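You operate a simulated robot arm through the tools that you are given. There is no shell and no other tool. Be economical: measure what you need, move in short steps, check, and stop when the job is done.

The job below is to be done with a simulated two-armed robot. You get a single attempt, and the scene is never put back.

TASK
Put the green pad on the shelf under the wooden bench. Then put the blue scoop on the wooden bench top away on the front of the seed bench. Then pull the tools drawer open. Do these in the order given.

The check looks at the end state, three seconds after you hand in, the way a careful person would. Anything else that was tipped, shoved, dropped, spilled or broken makes it a failure.

THE ROBOT
Two 7-joint arms with fingered hands on one trunk, on a base that drives. Base frame: it is fixed to the floor where the robot stands at the start and does not move with it; the origin is under the middle of the robot, x ahead of it, y to its left, z up; the surface under the hand at the start is at about z = 0.86. Units: m, degrees, N and s.
The left shoulder is at the start at [0.042, 0.125, 1.176], the right one opposite. With the tool pointing down near the work surface each hand reaches from about 0.42 to 0.84 m from the robot's upright axis, wherever it stands, measured 20 degrees to its own side. Places, roughly: front of the seed bench (164x25 cm) [-3.64, 1.16, 0.86]; shelf under the wooden bench [0.7, 0.4, 0.2]; tools drawer [-2.3, 1.2, 0.8]. Payload 4 kg a hand.
The TCP of each hand is the grasp point between the finger pads, 0.029 m short of the fingertips. In the tool frame z runs along the fingers and y along their closing line. Largest opening 0.1 m; the body of the gripper starts 0.034 m behind the TCP. The gripper is a hand of 5 fingers: y runs from the thumb to the fingers, the wrist lies at [-0.015, -0.105, -0.177] in the tool frame, and closing takes about 1.5 s.
Orientation is that of the tool frame in the base frame, as a unit quaternion [x, y, z, w]. With the fingers straight down and the wrist toward the robot, the tool's x, y and z point along [0, 1, 0], [1, 0, 0] and [0, 0, -1] of the base frame.

THE INTERFACE
- The arms move only by the tool send_rows. It takes "left_commands", "right_commands" or both (then of equal length, played together; a hand with none holds still); each is one flat list of numbers, 7 for each row, row after row: the shift along the base's x, y, z in mm, then the turn, a rotation vector about the base's x, y, z in degrees, then the finger opening in mm, from 0 to 100. In form: [tx, ty, tz, ax, ay, az, gripper, tx, ty, tz, ax, ay, az, gripper, ...]. A call has 1 to 10 rows; each row is the pose to reach, as a shift and turn from the pose commanded when the call began. A row lasts 0.2 s, in which the tool goes at most 0.05 m and 8.6 degrees; a call with a longer step from one row to the next is refused whole, and so is a gripper value outside its range. Where a pose cannot be reached the arm comes as near as it can. A force on the tool above 40 N (or 10 N above the force at the start of the call, whichever is more), or a blocked arm, ends the call early, and 0.2 s more pass. The fingers move at their own pace (about 0.045 m/s each) and stop on an object; they squeeze with about 32 N. The grip force told is the motor's: it shows also when the fingers shut on nothing. Time passes only in rows, and 0.2 s behind the last, so rows that repeat a pose let the fingers close. It gives the time, the measured TCP pose, the force on the tool (base axes), the opening and the grip force at its end, in the units of the frame above (readings bear some noise), with the torque about the TCP (base axes, N m) and any sound that the robot's microphone picked up, and new pictures: "views" is both (left out), scene, wrist or none (wrist: the cameras of the hands that moved).
- Cameras (640 x 400 px; columns grow to the right, rows downward): "scene" is now at [0.1305, 0.0425, 1.3085]; the picture's right is [0.45, -0.89, 0.00], its down [-0.47, -0.24, -0.85] and it looks along [0.76, 0.38, -0.53] (base axes); focal length 214 px, centre (320, 200). "left" rides on the left gripper at [-0.065, -0.086, -0.121] in its tool frame; the picture's right is [-0.76, -0.31, 0.58], its down [0.59, -0.70, 0.40] and it looks along [0.28, 0.64, 0.71] (tool axes); focal length 247 px, centre (320, 200). "right" rides on the right gripper at [0.066, -0.086, -0.121] in its tool frame; the picture's right is [-0.76, 0.31, -0.58], its down [-0.59, -0.70, 0.40] and it looks along [-0.28, 0.64, 0.71] (tool axes); focal length 247 px, centre (320, 200).
- slide_trunk(by): slides the trunk up (or, below 0, down) by that many m; the arms and the scene camera ride with it, the base frame stays. It gives what a move gives, with no picture.
- drive_base(legs): drives the robot by 1 to 6 legs, each [ahead, turn to the left] in m and degrees, along the robot's own axes; the way and the turn of a leg run together, so that a leg with both is an arc; at most 1.5 m and 180 degrees a leg. The arms and the cameras ride along, it lands a little off, and it stops where it bumps. It gives what a move gives, and a new picture of the scene camera.
- set_grasp(shape, hand): the hand has 5 fingers and takes this shape, open, in about a second: jaw (thumb against the fingers, like two jaws); tri (thumb and two fingers); tip (a fingertip pinch); poke (one finger out to press); point (the index stretched); flat (the hand flat); cup (the hand cupped); fist (a fist). The gripper value then closes the fingers along that shape, each until it touches; the sizes above hold for jaw. It gives what a move gives, with no picture.
- turn_head(pan, tilt): turns the head with the scene camera to pan (to the left, within 80 degrees either way) and tilt (down, from -29 to 69), counted from straight ahead of the robot. It gives what a move gives, and a new picture of the scene camera.
- probe_pixels(camera, pixels): for up to 12 pixels [column, row] of the newest picture of that camera ("zoom" is the newest enlarged one), the place [x, y, z] in the base frame of the surface seen there, good to about 0.002 m. It takes no simulated time.
- inspect(camera, box): a new picture of the part [left, top, right, bottom] of that camera's present view, enlarged. It takes no simulated time.
- close_job(): hands the job in; it is judged then, once.

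Work in short steps. Measure before you move; look again where a grasp or a placing could have gone wrong, and mend it. You have 110 turns and 260 pictures in all, those below and enlarged ones among them. Open the grippers and draw the arms clear of the work before you hand the job in, unless the task says otherwise; then end with one line.

The tools are called as name(argument=value, ...) on one line, values as JSON. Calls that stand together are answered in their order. send_rows: Moves the arms, as the interface text tells. Its arguments: {"type":"object","properties":{"left_commands":{"type":"array"},"right_commands":{"type":"array"},"views":{"type":"string","enum":["both","scene","wrist","none"]}},"required":[]} The other tools are called the same way: slide_trunk (by) slides the trunk up or down; set_grasp (shape, hand) gives the hand a shape; drive_base (legs) drives the base; turn_head (pan, tilt) turns the head that bears the scene camera; probe_pixels (camera, pixels) gives the place of the surface under pixels of a picture; inspect (camera, box) takes an enlarged picture of a part of a camera's view; close_job () hands the job in.

At the start:

```text
time: 0.0
left_tool_pos: [0.4272, 0.4581, 1.2098]
left_tool_rot: [0.704, 0.71, 0.0, 0.0]
left_ft_force: [0.5, 0.4, -1.0]
left_ft_torque: [0.05, 0.02, -0.01]
left_gripper_width: 0.1
left_grasp_force: 0.2
left_shape: jaw
right_tool_pos: [0.5201, 0.1078, 1.2055]
right_tool_rot: [0.704, 0.71, 0.0, 0.0]
right_ft_force: [-0.5, 0.5, 0.2]
right_ft_torque: [-0.02, 0.0, -0.02]
right_gripper_width: 0.0997
right_grasp_force: 0.1
right_shape: jaw
trunk travel left (down, up): [-0.375, 0.372]
robot x, y, heading: [0.0025, 0.0013, -0.2]
head pan, tilt: [26.8, 31.7]
```

scene: 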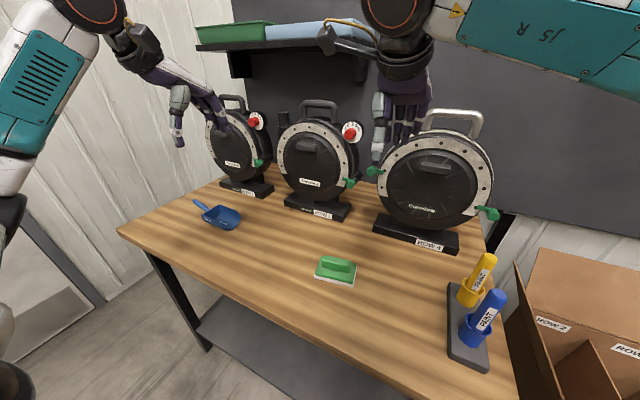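
right: 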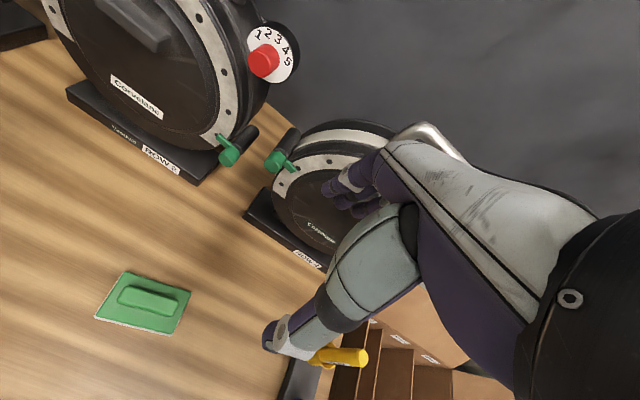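
left: 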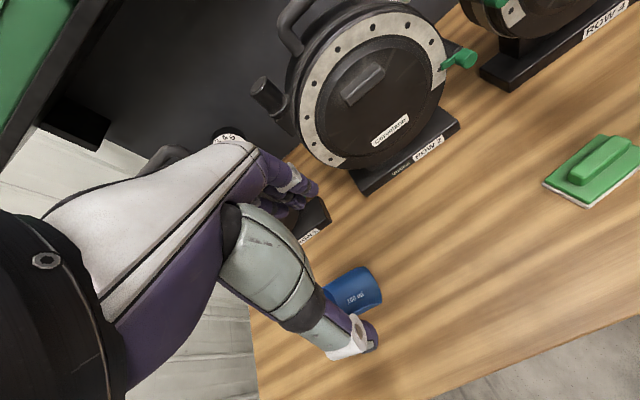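

The scene picture shows the green pad at about (336,270) and the blue scoop at about (220,215). I measure both, along with the bench edges and the shelf.

probe_pixels(camera="scene", pixels=[[337, 265], [322, 262], [352, 268], [316, 276], [353, 284], [222, 214], [199, 203], [237, 222], [212, 225], [270, 330], [230, 250], [330, 345]])

inspect(camera="scene", box=[180, 180, 380, 305])

turn_head(pan=27, tilt=60)

```text
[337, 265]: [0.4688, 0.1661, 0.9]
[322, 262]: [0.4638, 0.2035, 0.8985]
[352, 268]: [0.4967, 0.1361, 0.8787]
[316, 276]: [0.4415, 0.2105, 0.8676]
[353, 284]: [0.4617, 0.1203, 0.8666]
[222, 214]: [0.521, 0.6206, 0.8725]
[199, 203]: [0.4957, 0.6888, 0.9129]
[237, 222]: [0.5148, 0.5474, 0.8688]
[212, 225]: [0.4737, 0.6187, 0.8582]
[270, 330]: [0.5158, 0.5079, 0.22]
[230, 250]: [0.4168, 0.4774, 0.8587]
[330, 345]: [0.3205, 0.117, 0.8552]
```

```text
3.20 times, centred on (280, 242) of scene
```

zoom: 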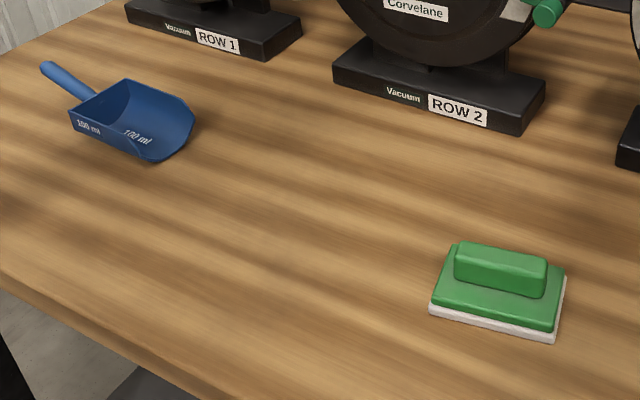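

```text
time: 0.9
left_tool_pos: [0.4266, 0.458, 1.2104]
left_tool_rot: [0.704, 0.71, 0.0, 0.0]
left_ft_force: [0.7, -0.5, -0.1]
left_ft_torque: [0.01, 0.0, -0.02]
left_gripper_width: 0.1
left_grasp_force: 0.0
left_shape: jaw
right_tool_pos: [0.5213, 0.1078, 1.2053]
right_tool_rot: [0.704, 0.71, 0.0, 0.0]
right_ft_force: [-0.6, 0.6, -0.3]
right_ft_torque: [-0.04, 0.01, -0.02]
right_gripper_width: 0.0997
right_grasp_force: 0.1
right_shape: jaw
trunk travel left (down, up): [-0.375, 0.372]
robot x, y, heading: [-0.0015, -0.0002, -0.0]
head pan, tilt: [27.0, 60.0]
```

scene: 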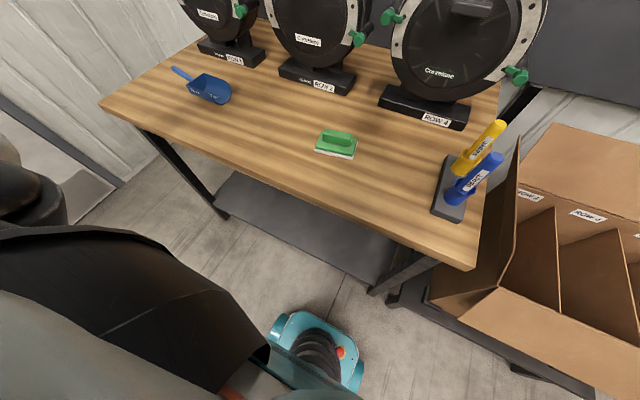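

The shelf is visible below the bench at about (300,230). I measure its front edge, the bench front edge and the robot's own clearance.

probe_pixels(camera="scene", pixels=[[220, 205], [300, 245], [375, 282], [235, 178], [300, 215], [380, 250], [300, 196], [200, 153], [468, 270], [105, 105], [380, 285], [195, 200]])

inspect(camera="scene", box=[180, 130, 420, 300])

```text
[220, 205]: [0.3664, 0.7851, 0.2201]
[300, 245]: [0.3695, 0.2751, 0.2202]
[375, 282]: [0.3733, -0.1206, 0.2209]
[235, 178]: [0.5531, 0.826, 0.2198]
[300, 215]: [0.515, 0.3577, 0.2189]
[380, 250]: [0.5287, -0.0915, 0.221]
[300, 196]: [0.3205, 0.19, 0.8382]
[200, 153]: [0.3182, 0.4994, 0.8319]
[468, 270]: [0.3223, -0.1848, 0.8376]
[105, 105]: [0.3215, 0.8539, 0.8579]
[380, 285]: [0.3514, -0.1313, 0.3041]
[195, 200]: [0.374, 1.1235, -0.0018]
```

```text
2.35 times, centred on (300, 215) of scene
```

zoom: 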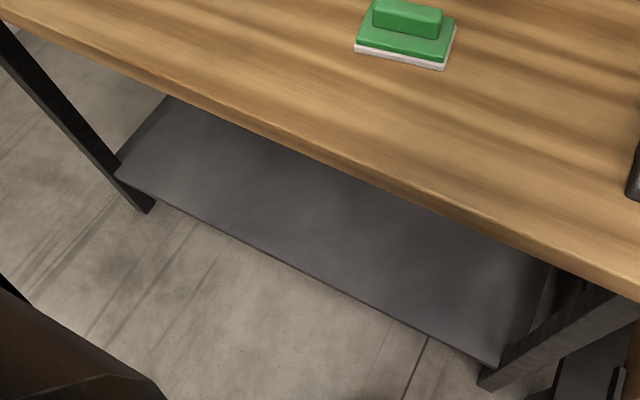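

The shelf is clear, its front edge is at x≈0.36, and z=0.22. I turn the head back to the pad and measure its handle's direction finely.

turn_head(pan=25, tilt=55)

inspect(camera="scene", box=[300, 125, 396, 185])

```text
time: 1.6
left_tool_pos: [0.4279, 0.4588, 1.2091]
left_tool_rot: [0.703, 0.711, 0.001, 0.0]
left_ft_force: [-0.6, 0.3, 0.2]
left_ft_torque: [-0.01, -0.02, -0.02]
left_gripper_width: 0.0996
left_grasp_force: 0.0
left_shape: jaw
right_tool_pos: [0.5206, 0.1078, 1.2059]
right_tool_rot: [0.704, 0.711, -0.001, 0.0]
right_ft_force: [0.5, -0.9, -0.3]
right_ft_torque: [0.01, -0.02, 0.02]
right_gripper_width: 0.0999
right_grasp_force: 0.0
right_shape: jaw
trunk travel left (down, up): [-0.375, 0.372]
robot x, y, heading: [0.0017, 0.0003, -0.0]
head pan, tilt: [25.0, 55.0]
```

scene: 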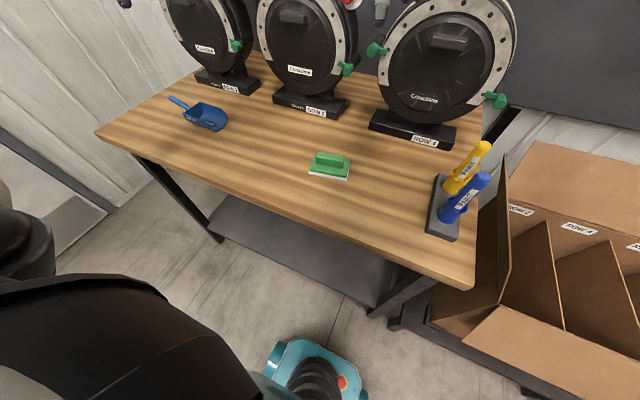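

```text
6.67 times, centred on (348, 155) of scene
```

zoom: 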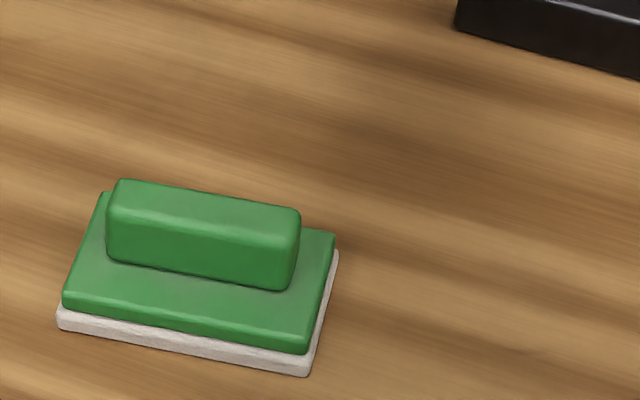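

The zoom shows the handle top from (120,185) to (298,225). I probe it.

probe_pixels(camera="zoom", pixels=[[125, 190], [290, 218], [118, 210], [285, 240], [205, 215], [200, 250], [72, 295], [300, 340], [330, 240], [110, 258], [280, 282], [200, 300]])

```text
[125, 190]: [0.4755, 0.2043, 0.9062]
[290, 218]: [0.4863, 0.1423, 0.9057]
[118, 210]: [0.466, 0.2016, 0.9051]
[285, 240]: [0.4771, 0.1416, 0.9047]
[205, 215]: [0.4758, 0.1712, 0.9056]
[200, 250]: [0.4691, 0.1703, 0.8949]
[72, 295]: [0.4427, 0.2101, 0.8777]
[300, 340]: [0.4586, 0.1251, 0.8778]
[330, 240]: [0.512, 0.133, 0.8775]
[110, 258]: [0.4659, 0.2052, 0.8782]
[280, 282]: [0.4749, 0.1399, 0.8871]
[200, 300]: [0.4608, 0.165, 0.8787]
```

The handle centre is about (0.477,0.172), its top at z=0.906, the base top at 0.878, and it is turned +10° from base y. The right hand is closest, so I bring it above the handle with the fingers at 70 mm.

send_rows(right_commands=[-7, 11, -40, 0, 0, 2, 70, -15, 22, -80, 0, 0, 4, 70, -22, 33, -120, 0, 0, 6, 70, -30, 44, -160, 0, 0, 8, 70, -37, 55, -200, 0, 0, 10, 70, -44, 64, -235, 0, 0, 10, 70, -44, 64, -235, 0, 0, 10, 70], views="both")

```text
time: 3.2
left_tool_pos: [0.4271, 0.4586, 1.2089]
left_tool_rot: [0.704, 0.71, 0.0, 0.0]
left_ft_force: [1.0, 0.2, 0.9]
left_ft_torque: [0.01, 0.0, 0.02]
left_gripper_width: 0.0999
left_grasp_force: 0.0
left_shape: jaw
right_tool_pos: [0.4771, 0.1715, 0.9713]
right_tool_rot: [0.639, 0.769, 0.0, 0.001]
right_ft_force: [-0.3, -0.2, -0.3]
right_ft_torque: [0.04, -0.01, 0.04]
right_gripper_width: 0.0702
right_grasp_force: 0.1
right_shape: jaw
trunk travel left (down, up): [-0.375, 0.372]
robot x, y, heading: [0.0009, 0.0004, -0.1]
head pan, tilt: [25.0, 55.0]
```

scene: 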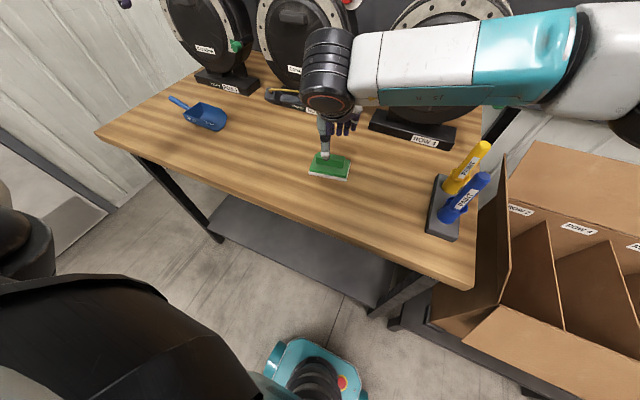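
right: 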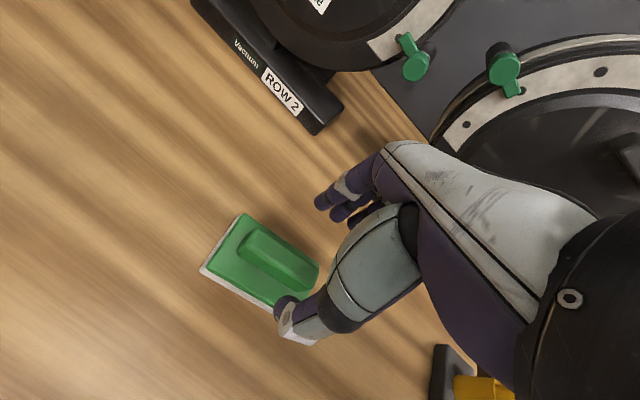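

The wrist picture shows the thumb on the near side and the fingers on the far side of the handle. I lower to TCP z≈0.912 with an opening of 60 mm and look.

send_rows(right_commands=[0, 0, -20, 0, 0, 0, 60, 0, 0, -40, 0, 0, 0, 60, 0, 0, -52, 0, 0, 0, 60, 0, 0, -59, 0, 0, 0, 60], views="wrist")

inspect(camera="scene", box=[290, 115, 386, 185])

```text
time: 4.2
left_tool_pos: [0.4273, 0.4578, 1.209]
left_tool_rot: [0.704, 0.71, 0.001, 0.0]
left_ft_force: [1.1, 1.1, -0.2]
left_ft_torque: [0.01, -0.01, 0.0]
left_gripper_width: 0.0999
left_grasp_force: 0.1
left_shape: jaw
right_tool_pos: [0.4757, 0.1715, 0.9128]
right_tool_rot: [0.639, 0.769, 0.0, 0.0]
right_ft_force: [0.0, 0.5, -0.9]
right_ft_torque: [0.04, 0.01, 0.03]
right_gripper_width: 0.0605
right_grasp_force: 0.1
right_shape: jaw
trunk travel left (down, up): [-0.375, 0.372]
robot x, y, heading: [-0.0034, -0.0018, -0.0]
head pan, tilt: [25.0, 55.0]
```

right: 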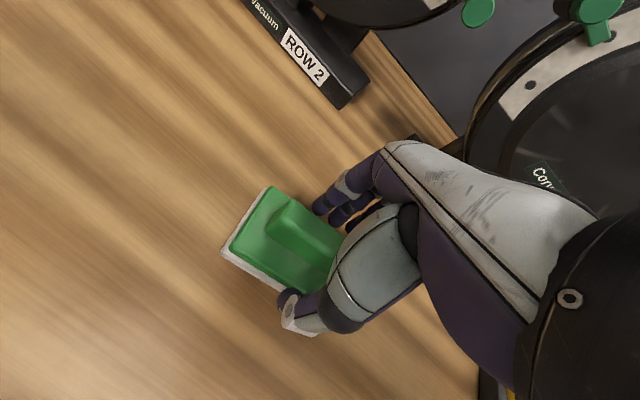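

```text
5.71 times, centred on (338, 150) of scene
```

zoom: 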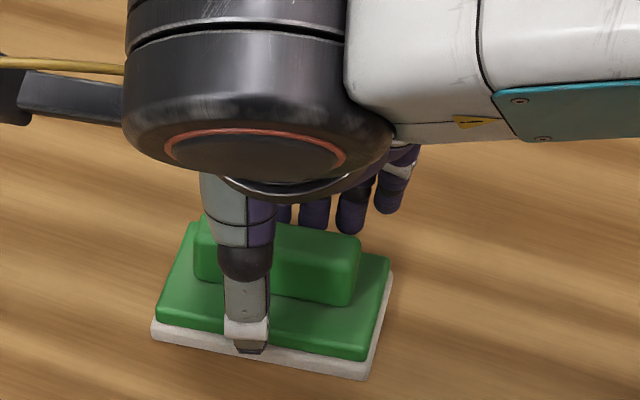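

The thumb and fingers straddle the handle with no contact (force about zero), so I close.

send_rows(right_commands=[0, 0, 0, 0, 0, 0, 40, 0, 0, 0, 0, 0, 0, 20, 0, 0, 0, 0, 0, 0, 0, 0, 0, 0, 0, 0, 0, 0, 0, 0, 0, 0, 0, 0, 0, 0, 0, 0, 0, 0, 0, 0, 0, 0, 0, 0, 0, 0, 0], views="wrist")

inspect(camera="scene", box=[290, 115, 386, 185])

```text
time: 5.8
left_tool_pos: [0.4273, 0.4585, 1.2094]
left_tool_rot: [0.704, 0.71, -0.001, 0.0]
left_ft_force: [0.0, 0.0, -0.1]
left_ft_torque: [-0.03, -0.01, 0.03]
left_gripper_width: 0.0996
left_grasp_force: 0.0
left_shape: jaw
right_tool_pos: [0.4763, 0.1717, 0.9129]
right_tool_rot: [0.639, 0.769, 0.0, 0.0]
right_ft_force: [0.5, -0.7, -0.9]
right_ft_torque: [0.03, 0.0, 0.03]
right_gripper_width: 0.0163
right_grasp_force: 31.9
right_shape: jaw
trunk travel left (down, up): [-0.375, 0.372]
robot x, y, heading: [-0.0002, 0.0052, -0.0]
head pan, tilt: [25.0, 55.0]
```

right: 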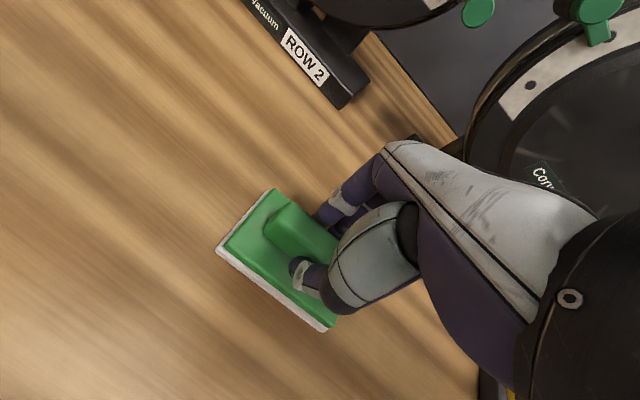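

```text
5.71 times, centred on (338, 150) of scene
```

zoom: 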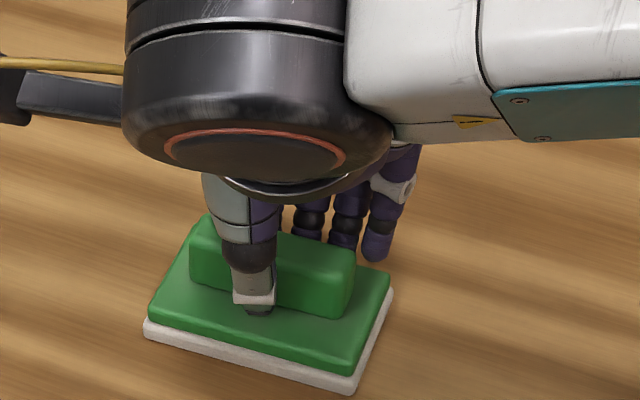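

The grip stopped at 16 mm with 32 N, so the handle is held. I lift 80 mm to check.

send_rows(right_commands=[0, 0, 15, 0, 0, 0, 0, 0, 0, 45, 0, 0, 0, 0, 0, 0, 80, 0, 0, 0, 0, 0, 0, 110, 0, 0, 0, 0], views="both")

```text
time: 6.8
left_tool_pos: [0.4268, 0.4593, 1.2102]
left_tool_rot: [0.704, 0.71, 0.0, 0.0]
left_ft_force: [-1.0, -0.5, -0.1]
left_ft_torque: [0.01, -0.02, 0.0]
left_gripper_width: 0.0999
left_grasp_force: 0.1
left_shape: jaw
right_tool_pos: [0.4755, 0.1709, 1.0202]
right_tool_rot: [0.64, 0.768, -0.001, -0.001]
right_ft_force: [0.0, -0.3, -0.9]
right_ft_torque: [-0.01, 0.02, 0.0]
right_gripper_width: 0.0159
right_grasp_force: 31.8
right_shape: jaw
trunk travel left (down, up): [-0.375, 0.372]
robot x, y, heading: [-0.0038, -0.0026, -0.3]
head pan, tilt: [25.0, 55.0]
```

scene: 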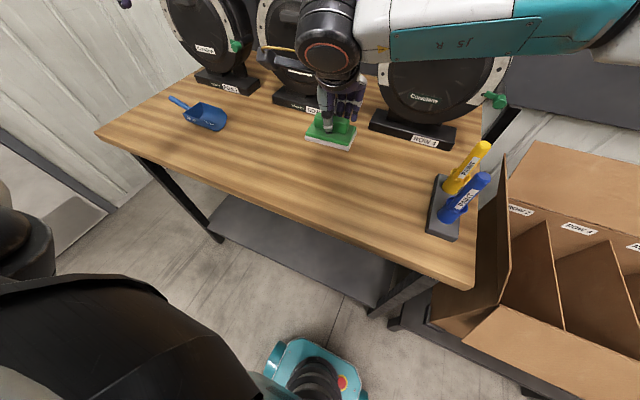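
right: 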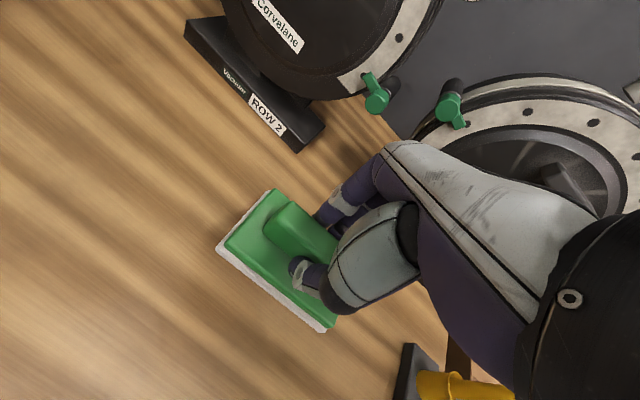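

The pad hangs cleanly in the grip at z≈1.02. I raise and pull back the left hand so it will clear the bench when the trunk goes down. Then I back the base off.

send_rows(left_commands=[-15, 0, 40, 0, 0, 0, 100, -30, 0, 80, 0, 0, 0, 100, -45, 0, 120, 0, 0, 0, 100, -60, 0, 160, 0, 0, 0, 100, -80, 0, 200, 0, 0, 0, 100], views="none")

drive_base(legs=[[-0.5, 0]])

```text
time: 8.0
left_tool_pos: [0.3484, 0.4591, 1.4088]
left_tool_rot: [0.705, 0.71, -0.002, -0.001]
left_ft_force: [-3.5, 0.1, 3.2]
left_ft_torque: [0.05, -0.25, 0.08]
left_gripper_width: 0.1
left_grasp_force: 0.1
left_shape: jaw
right_tool_pos: [0.4749, 0.1707, 1.0225]
right_tool_rot: [0.64, 0.768, 0.0, 0.0]
right_ft_force: [0.2, -0.7, -1.3]
right_ft_torque: [0.01, -0.01, 0.01]
right_gripper_width: 0.0161
right_grasp_force: 31.8
right_shape: jaw
trunk travel left (down, up): [-0.375, 0.372]
robot x, y, heading: [-0.0038, -0.0006, 0.0]
head pan, tilt: [25.0, 55.0]
```

```text
time: 10.9
left_tool_pos: [-0.1521, 0.4589, 1.4097]
left_tool_rot: [0.703, 0.711, 0.0, 0.0]
left_ft_force: [-0.3, -0.7, -0.1]
left_ft_torque: [0.02, 0.0, 0.02]
left_gripper_width: 0.0997
left_grasp_force: 0.1
left_shape: jaw
right_tool_pos: [-0.0234, 0.1719, 1.0212]
right_tool_rot: [0.638, 0.77, 0.001, 0.0]
right_ft_force: [-0.4, -0.2, -1.7]
right_ft_torque: [-0.01, -0.01, 0.0]
right_gripper_width: 0.0161
right_grasp_force: 32.3
right_shape: jaw
trunk travel left (down, up): [-0.375, 0.372]
robot x, y, heading: [-0.4989, -0.0029, 0.1]
head pan, tilt: [25.0, 55.0]
```

scene: 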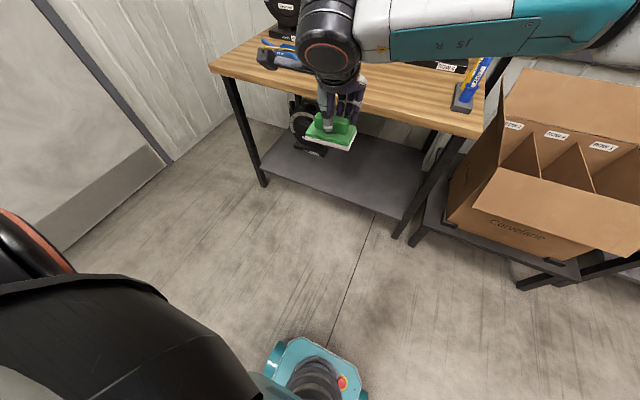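

A machine stands on the back-left of the shelf near (305,130); I'll need to keep clear of it. I lower the trunk and look at the shelf.

slide_trunk(by=-0.37)

turn_head(pan=15, tilt=40)

```text
time: 14.5
left_tool_pos: [0.0202, 0.4606, 0.9073]
left_tool_rot: [0.691, 0.698, -0.133, -0.133]
left_ft_force: [0.2, -0.5, 0.1]
left_ft_torque: [-0.02, -0.05, -0.01]
left_gripper_width: 0.1002
left_grasp_force: 0.0
left_shape: jaw
right_tool_pos: [-0.022, 0.1716, 0.6506]
right_tool_rot: [0.638, 0.77, -0.001, 0.0]
right_ft_force: [0.2, -0.7, -1.3]
right_ft_torque: [0.05, 0.01, 0.0]
right_gripper_width: 0.0162
right_grasp_force: 31.7
right_shape: jaw
trunk travel left (down, up): [-0.005, 0.742]
robot x, y, heading: [-0.5012, 0.0026, 0.2]
head pan, tilt: [25.0, 55.0]
```

```text
time: 15.3
left_tool_pos: [0.0202, 0.4589, 0.9057]
left_tool_rot: [0.691, 0.698, -0.133, -0.134]
left_ft_force: [-0.1, 0.6, 0.8]
left_ft_torque: [-0.01, -0.03, 0.0]
left_gripper_width: 0.1
left_grasp_force: 0.1
left_shape: jaw
right_tool_pos: [-0.0233, 0.1725, 0.6517]
right_tool_rot: [0.638, 0.77, 0.0, 0.0]
right_ft_force: [-0.2, -0.5, -0.8]
right_ft_torque: [0.0, 0.02, 0.03]
right_gripper_width: 0.0162
right_grasp_force: 31.8
right_shape: jaw
trunk travel left (down, up): [-0.005, 0.742]
robot x, y, heading: [-0.4962, -0.0033, 0.3]
head pan, tilt: [15.0, 40.0]
```

scene: 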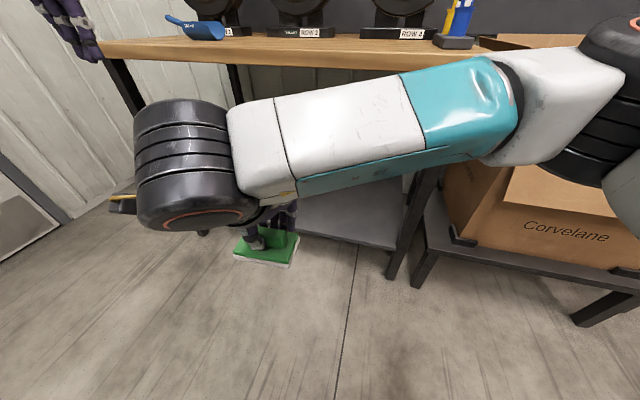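

The left hand drifted down to z≈0.906, with a tilt, during the slide. I raise it and pull it back, and undo the tilt, so that it stays off the bench.

send_rows(left_commands=[-20, 0, 30, 0, 0, 0, 100, -40, 0, 60, 0, 0, 0, 100, -60, 0, 90, 0, 0, 0, 100, -80, 0, 120, 0, 0, 0, 100, -100, 0, 150, 0, 0, 0, 100], views="scene")

```text
time: 16.5
left_tool_pos: [0.0391, 0.441, 0.9378]
left_tool_rot: [0.691, 0.699, -0.133, -0.132]
left_ft_force: [0.2, 0.4, -0.5]
left_ft_torque: [-0.03, 0.0, -0.01]
left_gripper_width: 0.0999
left_grasp_force: 0.1
left_shape: jaw
left hand out of reach, approached as far as the arm can: row 1, 2, 3, 4, 5
right_tool_pos: [-0.0229, 0.1727, 0.6506]
right_tool_rot: [0.638, 0.77, 0.0, 0.001]
right_ft_force: [-0.4, 0.2, -1.3]
right_ft_torque: [0.0, -0.02, 0.02]
right_gripper_width: 0.016
right_grasp_force: 32.0
right_shape: jaw
trunk travel left (down, up): [-0.005, 0.742]
robot x, y, heading: [-0.4991, -0.0002, 0.4]
head pan, tilt: [15.0, 40.0]
```

scene: 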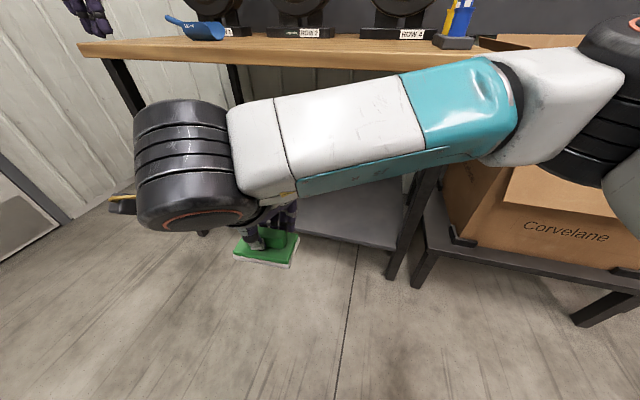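

That direction is out of reach, so I tuck the left hand back and down beside the robot instead; there's 0.3 m of clearance to the bench.

send_rows(left_commands=[-25, 10, -32, 0, 0, 0, 100, -50, 20, -64, 0, 0, 0, 100, -75, 30, -96, 0, 0, 0, 100, -100, 40, -128, 0, 0, 0, 100, -125, 50, -160, 0, 0, 0, 100, -150, 60, -192, 0, 0, 0, 100, -175, 70, -224, 0, 0, 0, 100, -200, 80, -256, 0, 0, 0, 100, -225, 90, -288, 0, 0, 0, 100], views="scene")

```text
time: 18.5
left_tool_pos: [-0.1894, 0.5319, 0.6498]
left_tool_rot: [0.691, 0.698, -0.132, -0.133]
left_ft_force: [0.9, 0.1, -0.4]
left_ft_torque: [-0.02, 0.03, -0.02]
left_gripper_width: 0.1
left_grasp_force: 0.0
left_shape: jaw
right_tool_pos: [-0.0226, 0.1719, 0.6507]
right_tool_rot: [0.638, 0.77, 0.0, 0.0]
right_ft_force: [-0.7, -0.1, -1.7]
right_ft_torque: [0.0, -0.02, 0.02]
right_gripper_width: 0.0165
right_grasp_force: 31.6
right_shape: jaw
trunk travel left (down, up): [-0.005, 0.742]
robot x, y, heading: [-0.4982, -0.0006, 0.1]
head pan, tilt: [15.0, 40.0]
```

scene: 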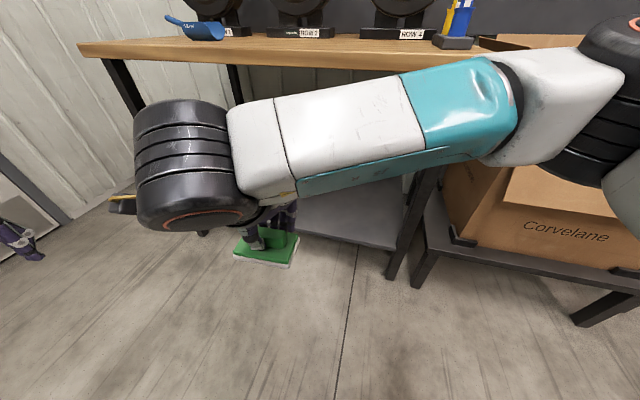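

The left hand is out of the way. Now I lower the right hand with the pad to about z=0.36 and 0.10 m further forward, still in front of the bench.

send_rows(right_commands=[10, 0, -32, 0, 0, 0, 0, 20, 0, -64, 0, 0, 0, 0, 30, 0, -96, 0, 0, 0, 0, 40, 0, -128, 0, 0, 0, 0, 50, 0, -160, 0, 0, 0, 0, 60, 0, -192, 0, 0, 0, 0, 70, 0, -224, 0, 0, 0, 0, 80, 0, -256, 0, 0, 0, 0, 95, 0, -290, 0, 0, 0, 0, 95, 0, -290, 0, 0, 0, 0], views="both")

```text
time: 20.7
left_tool_pos: [-0.1901, 0.5315, 0.6496]
left_tool_rot: [0.69, 0.699, -0.132, -0.133]
left_ft_force: [0.6, -0.4, 0.0]
left_ft_torque: [0.04, -0.01, 0.01]
left_gripper_width: 0.0999
left_grasp_force: 0.1
left_shape: jaw
right_tool_pos: [0.0709, 0.1711, 0.3605]
right_tool_rot: [0.637, 0.771, -0.001, 0.0]
right_ft_force: [0.7, 0.4, -1.5]
right_ft_torque: [0.01, 0.01, -0.04]
right_gripper_width: 0.0161
right_grasp_force: 32.1
right_shape: jaw
trunk travel left (down, up): [-0.005, 0.742]
robot x, y, heading: [-0.4974, -0.0021, 0.1]
head pan, tilt: [15.0, 40.0]
```

scene: 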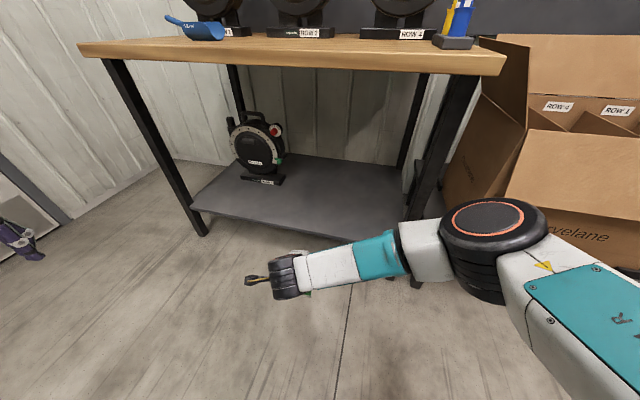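
right: 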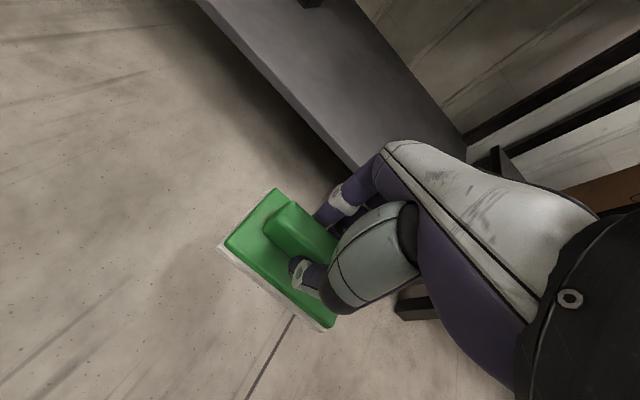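

The shelf is fully visible now; the machine stands at its left rear (255,150). I probe the elbow, forearm, front right leg and machine to see whether the arm passes the leg.

probe_pixels(camera="scene", pixels=[[490, 215], [442, 240], [400, 255], [540, 215], [412, 215], [450, 110], [262, 180], [330, 265], [285, 270], [280, 182], [380, 180], [600, 340]])

```text
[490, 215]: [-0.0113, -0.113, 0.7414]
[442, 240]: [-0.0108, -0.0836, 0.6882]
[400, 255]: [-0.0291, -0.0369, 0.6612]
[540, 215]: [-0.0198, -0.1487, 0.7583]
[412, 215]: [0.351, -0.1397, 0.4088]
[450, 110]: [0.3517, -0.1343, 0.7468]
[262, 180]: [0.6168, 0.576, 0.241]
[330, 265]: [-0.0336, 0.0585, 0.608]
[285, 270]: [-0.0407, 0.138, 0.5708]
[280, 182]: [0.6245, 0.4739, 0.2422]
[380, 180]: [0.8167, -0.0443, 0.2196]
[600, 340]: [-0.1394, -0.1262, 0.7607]
```

Straight ahead the elbow (y≈−0.11…−0.2) would meet the leg at y≈−0.13. I shift the base about 0.2 m left with a turn–drive–turn while still in front of the bench.

drive_base(legs=[[0, 45], [0.3, 0], [0, -45]])

```text
time: 27.0
left_tool_pos: [0.0294, 0.7448, 0.6487]
left_tool_rot: [0.693, 0.696, -0.132, -0.134]
left_ft_force: [-0.1, 0.4, 0.1]
left_ft_torque: [-0.02, 0.01, 0.0]
left_gripper_width: 0.1001
left_grasp_force: 0.0
left_shape: jaw
right_tool_pos: [0.2873, 0.3814, 0.3617]
right_tool_rot: [0.642, 0.767, 0.0, 0.001]
right_ft_force: [-0.7, 0.1, -0.6]
right_ft_torque: [-0.01, 0.01, 0.0]
right_gripper_width: 0.0159
right_grasp_force: 32.5
right_shape: jaw
trunk travel left (down, up): [-0.005, 0.742]
robot x, y, heading: [-0.2839, 0.2133, -0.4]
head pan, tilt: [15.0, 40.0]
```

scene: 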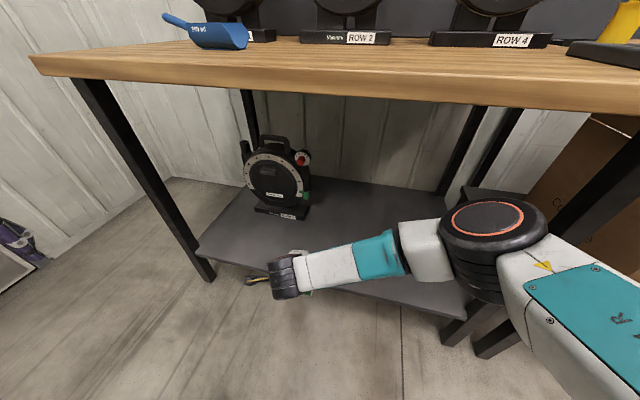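

The pad is at (0.287,0.381,0.362), just before the shelf. I extend the right arm forward and in over the shelf, watching the forces.

send_rows(right_commands=[30, -8, 0, 0, 0, 0, 0, 60, -16, 0, 0, 0, 0, 0, 90, -24, 0, 0, 0, 0, 0, 120, -32, 0, 0, 0, 0, 0, 150, -40, 0, 0, 0, 0, 0, 180, -48, 0, 0, 0, 0, 0, 195, -55, 0, 0, 0, 0, 0], views="both")

```text
time: 28.6
left_tool_pos: [0.0288, 0.7443, 0.647]
left_tool_rot: [0.693, 0.695, -0.133, -0.134]
left_ft_force: [0.2, 0.5, -0.3]
left_ft_torque: [-0.01, -0.02, -0.03]
left_gripper_width: 0.0999
left_grasp_force: 0.0
left_shape: jaw
right_tool_pos: [0.4835, 0.3276, 0.3607]
right_tool_rot: [0.642, 0.767, 0.0, 0.0]
right_ft_force: [-0.2, 0.4, -1.0]
right_ft_torque: [0.02, -0.01, 0.01]
right_gripper_width: 0.016
right_grasp_force: 32.2
right_shape: jaw
trunk travel left (down, up): [-0.005, 0.742]
robot x, y, heading: [-0.2837, 0.2132, -0.2]
head pan, tilt: [15.0, 40.0]
```

scene: 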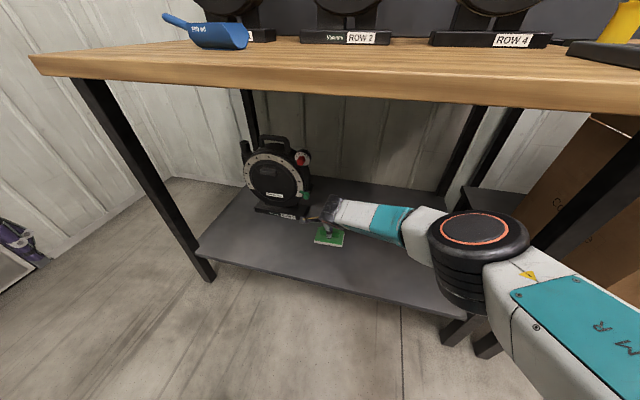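
right: 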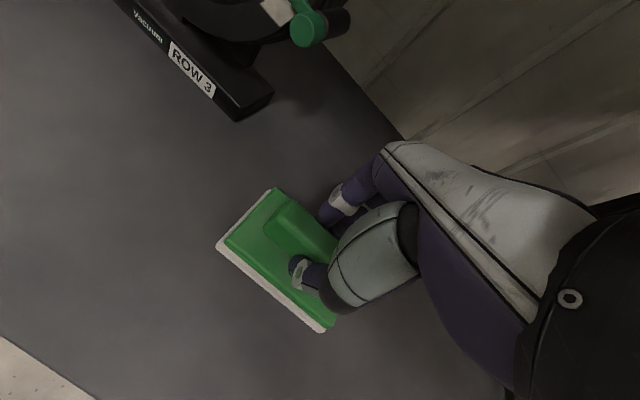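

The pad is well over the shelf, clear of the machine. I lower it to just touching (expected TCP z≈0.274).

send_rows(right_commands=[0, 0, -30, 0, 0, 0, 0, 0, 0, -60, 0, 0, 0, 0, 0, 0, -78, 0, 0, 0, 0, 0, 0, -84, 0, 0, 0, 0, 0, 0, -87, 0, 0, 0, 0], views="wrist")

```text
time: 29.8
left_tool_pos: [0.0299, 0.7437, 0.649]
left_tool_rot: [0.694, 0.695, -0.131, -0.134]
left_ft_force: [0.1, 0.3, 0.8]
left_ft_torque: [-0.01, -0.03, 0.03]
left_gripper_width: 0.1
left_grasp_force: 0.0
left_shape: jaw
right_tool_pos: [0.4766, 0.3268, 0.2913]
right_tool_rot: [0.642, 0.767, -0.001, 0.0]
right_ft_force: [0.2, -0.1, -1.4]
right_ft_torque: [-0.01, 0.01, 0.03]
right_gripper_width: 0.0159
right_grasp_force: 31.5
right_shape: jaw
right hand out of reach, approached as far as the arm can: row 3, 4, 5
trunk travel left (down, up): [-0.005, 0.742]
robot x, y, heading: [-0.2866, 0.212, -0.5]
head pan, tilt: [15.0, 40.0]
```

right: 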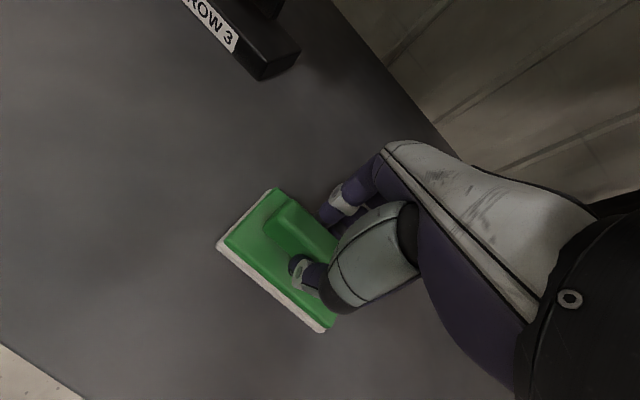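

The arm ran out of reach 17 mm above the shelf. I drive 6 cm nearer, then lower while drawing the hand back slightly.

drive_base(legs=[[0.06, 0]])

send_rows(right_commands=[-20, 0, -2, 0, 0, 0, 0, -40, 0, -4, 0, 0, 0, 0, -40, 0, -10, 0, 0, 0, 0, -40, 0, -14, 0, 0, 0, 0, -40, 0, -17, 0, 0, 0, 0], views="both")

```text
time: 30.8
left_tool_pos: [0.087, 0.7435, 0.649]
left_tool_rot: [0.693, 0.695, -0.132, -0.135]
left_ft_force: [-1.1, -0.9, -0.7]
left_ft_torque: [-0.03, 0.02, 0.0]
left_gripper_width: 0.1
left_grasp_force: 0.1
left_shape: jaw
right_tool_pos: [0.5353, 0.3255, 0.2916]
right_tool_rot: [0.642, 0.767, 0.0, 0.0]
right_ft_force: [0.0, 0.2, -1.6]
right_ft_torque: [-0.03, 0.01, 0.01]
right_gripper_width: 0.0159
right_grasp_force: 31.9
right_shape: jaw
trunk travel left (down, up): [-0.005, 0.742]
robot x, y, heading: [-0.2232, 0.21, -0.4]
head pan, tilt: [15.0, 40.0]
```

scene: 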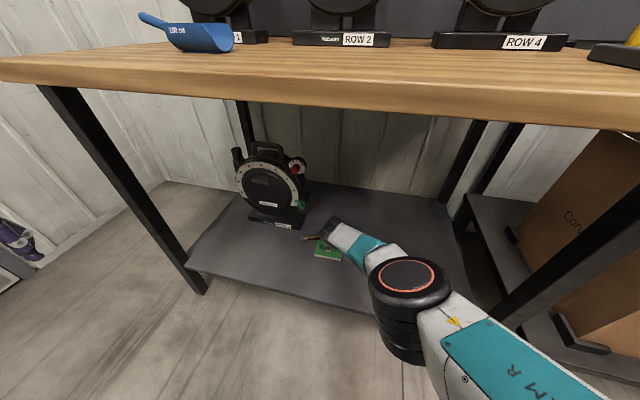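

```text
time: 31.9
left_tool_pos: [0.0872, 0.7448, 0.6494]
left_tool_rot: [0.692, 0.697, -0.133, -0.133]
left_ft_force: [-0.3, -0.7, 0.2]
left_ft_torque: [0.01, 0.02, -0.01]
left_gripper_width: 0.0999
left_grasp_force: 0.1
left_shape: jaw
right_tool_pos: [0.4953, 0.3267, 0.2737]
right_tool_rot: [0.641, 0.768, -0.001, -0.002]
right_ft_force: [0.4, -0.3, -0.4]
right_ft_torque: [0.01, 0.0, 0.02]
right_gripper_width: 0.0158
right_grasp_force: 32.0
right_shape: jaw
trunk travel left (down, up): [-0.005, 0.742]
robot x, y, heading: [-0.2252, 0.2158, -0.4]
head pan, tilt: [15.0, 40.0]
```

scene: 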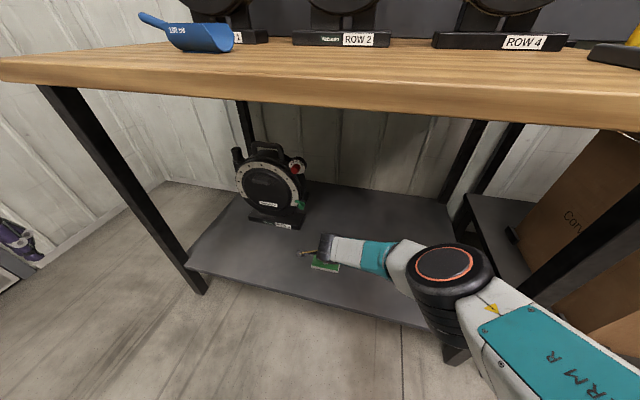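
right: 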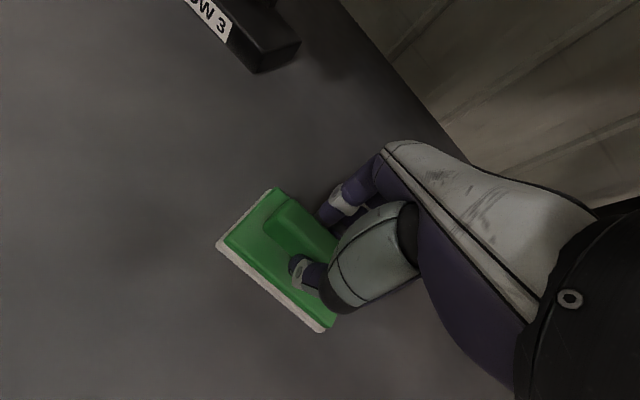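

TCP z is 0.274 and the weight on the hand has mostly gone, so the pad is touching. I press 2 mm more and open the fingers.

send_rows(right_commands=[0, 0, -2, 0, 0, 0, 0, 0, 0, -2, 0, 0, 0, 20, 0, 0, -2, 0, 0, 0, 40, 0, 0, -2, 0, 0, 0, 60, 0, 0, -2, 0, 0, 0, 70, 0, 0, -2, 0, 0, 0, 70, 0, 0, -2, 0, 0, 0, 70], views="wrist")

```text
time: 33.5
left_tool_pos: [0.0864, 0.7439, 0.6484]
left_tool_rot: [0.693, 0.696, -0.133, -0.134]
left_ft_force: [0.5, -0.4, -0.1]
left_ft_torque: [-0.01, -0.04, -0.04]
left_gripper_width: 0.0997
left_grasp_force: 0.0
left_shape: jaw
right_tool_pos: [0.494, 0.3276, 0.273]
right_tool_rot: [0.642, 0.767, -0.001, -0.001]
right_ft_force: [0.0, 0.3, -0.1]
right_ft_torque: [0.03, -0.01, 0.02]
right_gripper_width: 0.0698
right_grasp_force: 0.1
right_shape: jaw
trunk travel left (down, up): [-0.005, 0.742]
robot x, y, heading: [-0.2247, 0.2135, -0.4]
head pan, tilt: [15.0, 40.0]
```

right: 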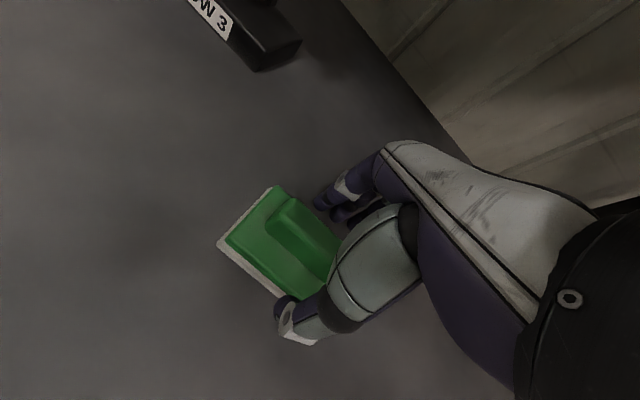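

The pad is released and flat. I lift the hand straight up and draw it out from under the bench.

send_rows(right_commands=[0, 0, 20, 0, 0, 0, 70, 0, 0, 50, 0, 0, 0, 70, 0, 0, 85, 0, 0, 0, 70, -30, 0, 95, 0, 0, 0, 70, -70, 0, 95, 0, 0, 0, 70, -115, 0, 95, 0, 0, 0, 70, -160, 0, 95, 0, 0, 0, 70, -200, 0, 95, 0, 0, 0, 70], views="scene")

drive_base(legs=[[-0.35, 0]])

```text
time: 35.4
left_tool_pos: [0.0879, 0.7432, 0.6477]
left_tool_rot: [0.692, 0.697, -0.132, -0.133]
left_ft_force: [-0.5, -0.5, 0.2]
left_ft_torque: [-0.03, -0.02, 0.0]
left_gripper_width: 0.1
left_grasp_force: 0.1
left_shape: jaw
right_tool_pos: [0.295, 0.3256, 0.3675]
right_tool_rot: [0.642, 0.767, 0.001, 0.001]
right_ft_force: [-0.2, -0.1, -0.6]
right_ft_torque: [0.03, 0.04, 0.02]
right_gripper_width: 0.0697
right_grasp_force: 0.0
right_shape: jaw
trunk travel left (down, up): [-0.005, 0.742]
robot x, y, heading: [-0.2259, 0.2174, -0.2]
head pan, tilt: [15.0, 40.0]
```

scene: 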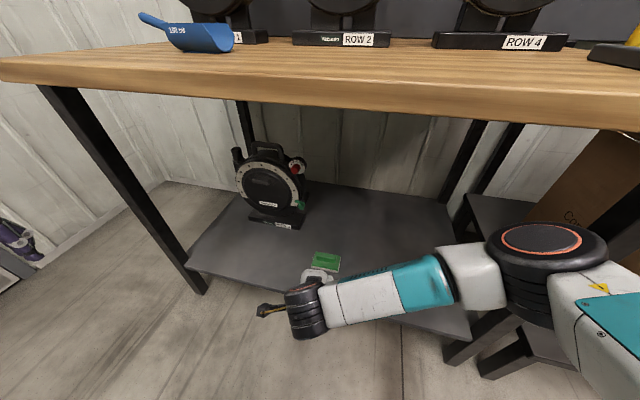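

```text
time: 37.6
left_tool_pos: [-0.2653, 0.7467, 0.6478]
left_tool_rot: [0.693, 0.696, -0.132, -0.134]
left_ft_force: [-0.2, 0.4, -0.1]
left_ft_torque: [0.05, 0.0, -0.01]
left_gripper_width: 0.1001
left_grasp_force: 0.0
left_shape: jaw
right_tool_pos: [-0.0578, 0.3289, 0.3674]
right_tool_rot: [0.641, 0.768, 0.0, 0.0]
right_ft_force: [0.7, -0.4, -1.3]
right_ft_torque: [0.01, 0.01, -0.02]
right_gripper_width: 0.0697
right_grasp_force: 0.1
right_shape: jaw
trunk travel left (down, up): [-0.005, 0.742]
robot x, y, heading: [-0.5809, 0.2156, -0.1]
head pan, tilt: [15.0, 40.0]
```

scene: 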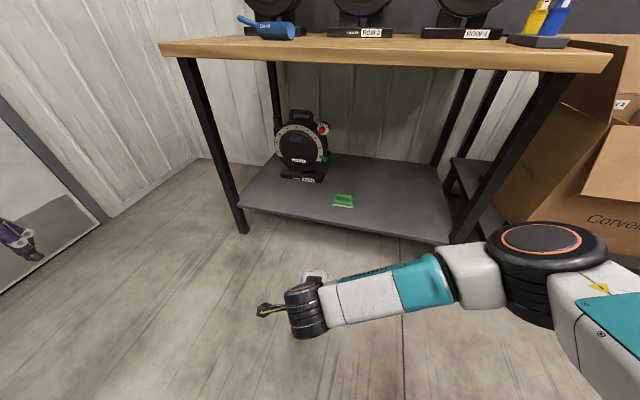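

The pad rests on the shelf at (343,200). Next I raise the trunk, bring both hands up, and shift left in front of the scoop.

slide_trunk(by=0.37)

send_rows(right_commands=[0, -5, 45, 0, 0, -2, 70, 0, -10, 90, 0, 0, -4, 70, 0, -15, 135, 0, 0, -6, 70, 0, -20, 180, 0, 0, -8, 70, 0, -25, 225, 0, 0, -10, 70, 0, -30, 270, 0, 0, -10, 70, 0, -35, 315, 0, 0, -10, 70, 0, -40, 360, 0, 0, -10, 70, 0, -45, 400, 0, 0, -10, 70, 0, -50, 440, 0, 0, -10, 70], left_commands=[10, -10, 19, 0, 0, 0, 100, 20, -20, 38, 0, 0, 0, 100, 30, -30, 57, 0, 0, 0, 100, 40, -40, 76, 0, 0, 0, 100, 50, -50, 95, 0, 0, 0, 100, 60, -60, 114, 0, 0, 0, 100, 70, -70, 133, 0, 0, 0, 100, 80, -80, 152, 0, 0, 0, 100, 90, -80, 171, 0, 0, 0, 100, 100, -80, 190, 0, 0, 0, 100], views="none")

```text
time: 41.2
left_tool_pos: [-0.2658, 0.7476, 1.0185]
left_tool_rot: [0.692, 0.697, -0.133, -0.134]
left_ft_force: [-1.1, 0.1, -0.9]
left_ft_torque: [-0.01, 0.0, 0.01]
left_gripper_width: 0.1001
left_grasp_force: 0.2
left_shape: jaw
right_tool_pos: [-0.0577, 0.3286, 0.7377]
right_tool_rot: [0.64, 0.768, 0.0, 0.0]
right_ft_force: [-0.5, -0.1, 0.2]
right_ft_torque: [0.01, 0.03, 0.04]
right_gripper_width: 0.0701
right_grasp_force: 0.0
right_shape: jaw
trunk travel left (down, up): [-0.375, 0.372]
robot x, y, heading: [-0.5773, 0.2121, 0.0]
head pan, tilt: [15.0, 40.0]
```

```text
time: 43.4
left_tool_pos: [-0.1659, 0.6661, 1.2105]
left_tool_rot: [0.692, 0.697, -0.133, -0.134]
left_ft_force: [-0.1, 0.6, 0.6]
left_ft_torque: [-0.01, 0.0, 0.0]
left_gripper_width: 0.1
left_grasp_force: 0.0
left_shape: jaw
right_tool_pos: [-0.0572, 0.278, 1.1772]
right_tool_rot: [0.705, 0.709, 0.0, 0.0]
right_ft_force: [-0.3, 0.9, 0.5]
right_ft_torque: [0.0, -0.02, 0.01]
right_gripper_width: 0.0699
right_grasp_force: 0.0
right_shape: jaw
trunk travel left (down, up): [-0.375, 0.372]
robot x, y, heading: [-0.58, 0.2177, -0.4]
head pan, tilt: [15.0, 40.0]
```

I straighten the left hand's 22° tilt and shift the base in front of the scoop.

send_rows(left_commands=[10, -20, 0, 0, -7.3, 0, 100, 20, -40, 0, 0, -14.6, 0, 100, 30, -60, 0, 0, -21.8, 0, 100], views="none")

drive_base(legs=[[0, 45], [0.33, 0], [0, -45]])

turn_head(pan=20, tilt=35)

```text
time: 44.2
left_tool_pos: [-0.1359, 0.605, 1.2099]
left_tool_rot: [0.705, 0.709, 0.002, 0.001]
left_ft_force: [-0.6, -0.6, -0.3]
left_ft_torque: [-0.01, 0.02, 0.01]
left_gripper_width: 0.0996
left_grasp_force: 0.0
left_shape: jaw
right_tool_pos: [-0.0566, 0.2783, 1.1783]
right_tool_rot: [0.705, 0.709, 0.001, 0.001]
right_ft_force: [0.0, 0.6, -0.7]
right_ft_torque: [0.01, 0.02, -0.03]
right_gripper_width: 0.0697
right_grasp_force: 0.0
right_shape: jaw
trunk travel left (down, up): [-0.375, 0.372]
robot x, y, heading: [-0.5799, 0.2178, -0.2]
head pan, tilt: [15.0, 40.0]
```

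```text
time: 50.6
left_tool_pos: [0.0978, 0.8381, 1.2088]
left_tool_rot: [0.705, 0.709, 0.001, 0.001]
left_ft_force: [-0.5, 0.2, 0.1]
left_ft_torque: [0.0, -0.01, 0.0]
left_gripper_width: 0.0998
left_grasp_force: 0.0
left_shape: jaw
right_tool_pos: [0.1771, 0.5127, 1.178]
right_tool_rot: [0.705, 0.709, -0.001, -0.001]
right_ft_force: [-0.1, 0.8, 0.0]
right_ft_torque: [-0.01, 0.0, 0.0]
right_gripper_width: 0.0697
right_grasp_force: 0.1
right_shape: jaw
trunk travel left (down, up): [-0.375, 0.372]
robot x, y, heading: [-0.3436, 0.4481, -0.3]
head pan, tilt: [15.0, 40.0]
```

scene: 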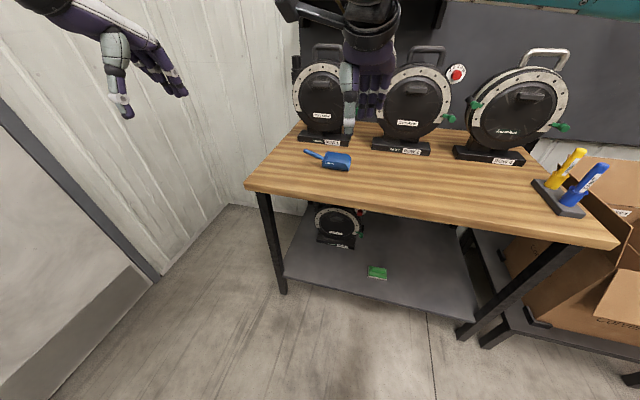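

```text
time: 51.3
left_tool_pos: [0.0983, 0.8389, 1.2112]
left_tool_rot: [0.705, 0.71, 0.001, 0.0]
left_ft_force: [0.1, -0.7, -0.3]
left_ft_torque: [0.01, -0.02, 0.0]
left_gripper_width: 0.0999
left_grasp_force: 0.1
left_shape: jaw
right_tool_pos: [0.1778, 0.5126, 1.1774]
right_tool_rot: [0.704, 0.71, 0.0, 0.001]
right_ft_force: [-0.3, -0.2, -0.8]
right_ft_torque: [0.0, -0.03, 0.02]
right_gripper_width: 0.0697
right_grasp_force: 0.1
right_shape: jaw
trunk travel left (down, up): [-0.375, 0.372]
robot x, y, heading: [-0.3407, 0.4478, -0.3]
head pan, tilt: [20.0, 35.0]
```

scene: 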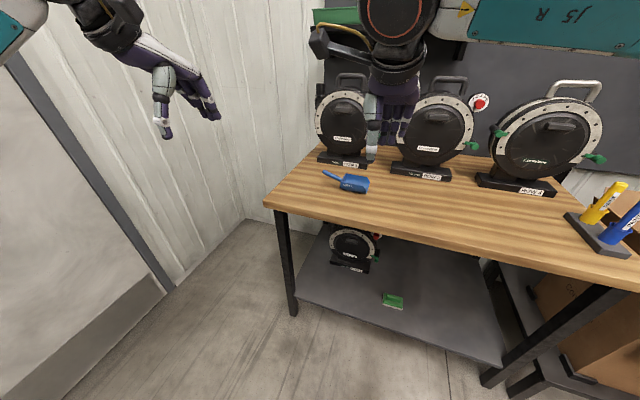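

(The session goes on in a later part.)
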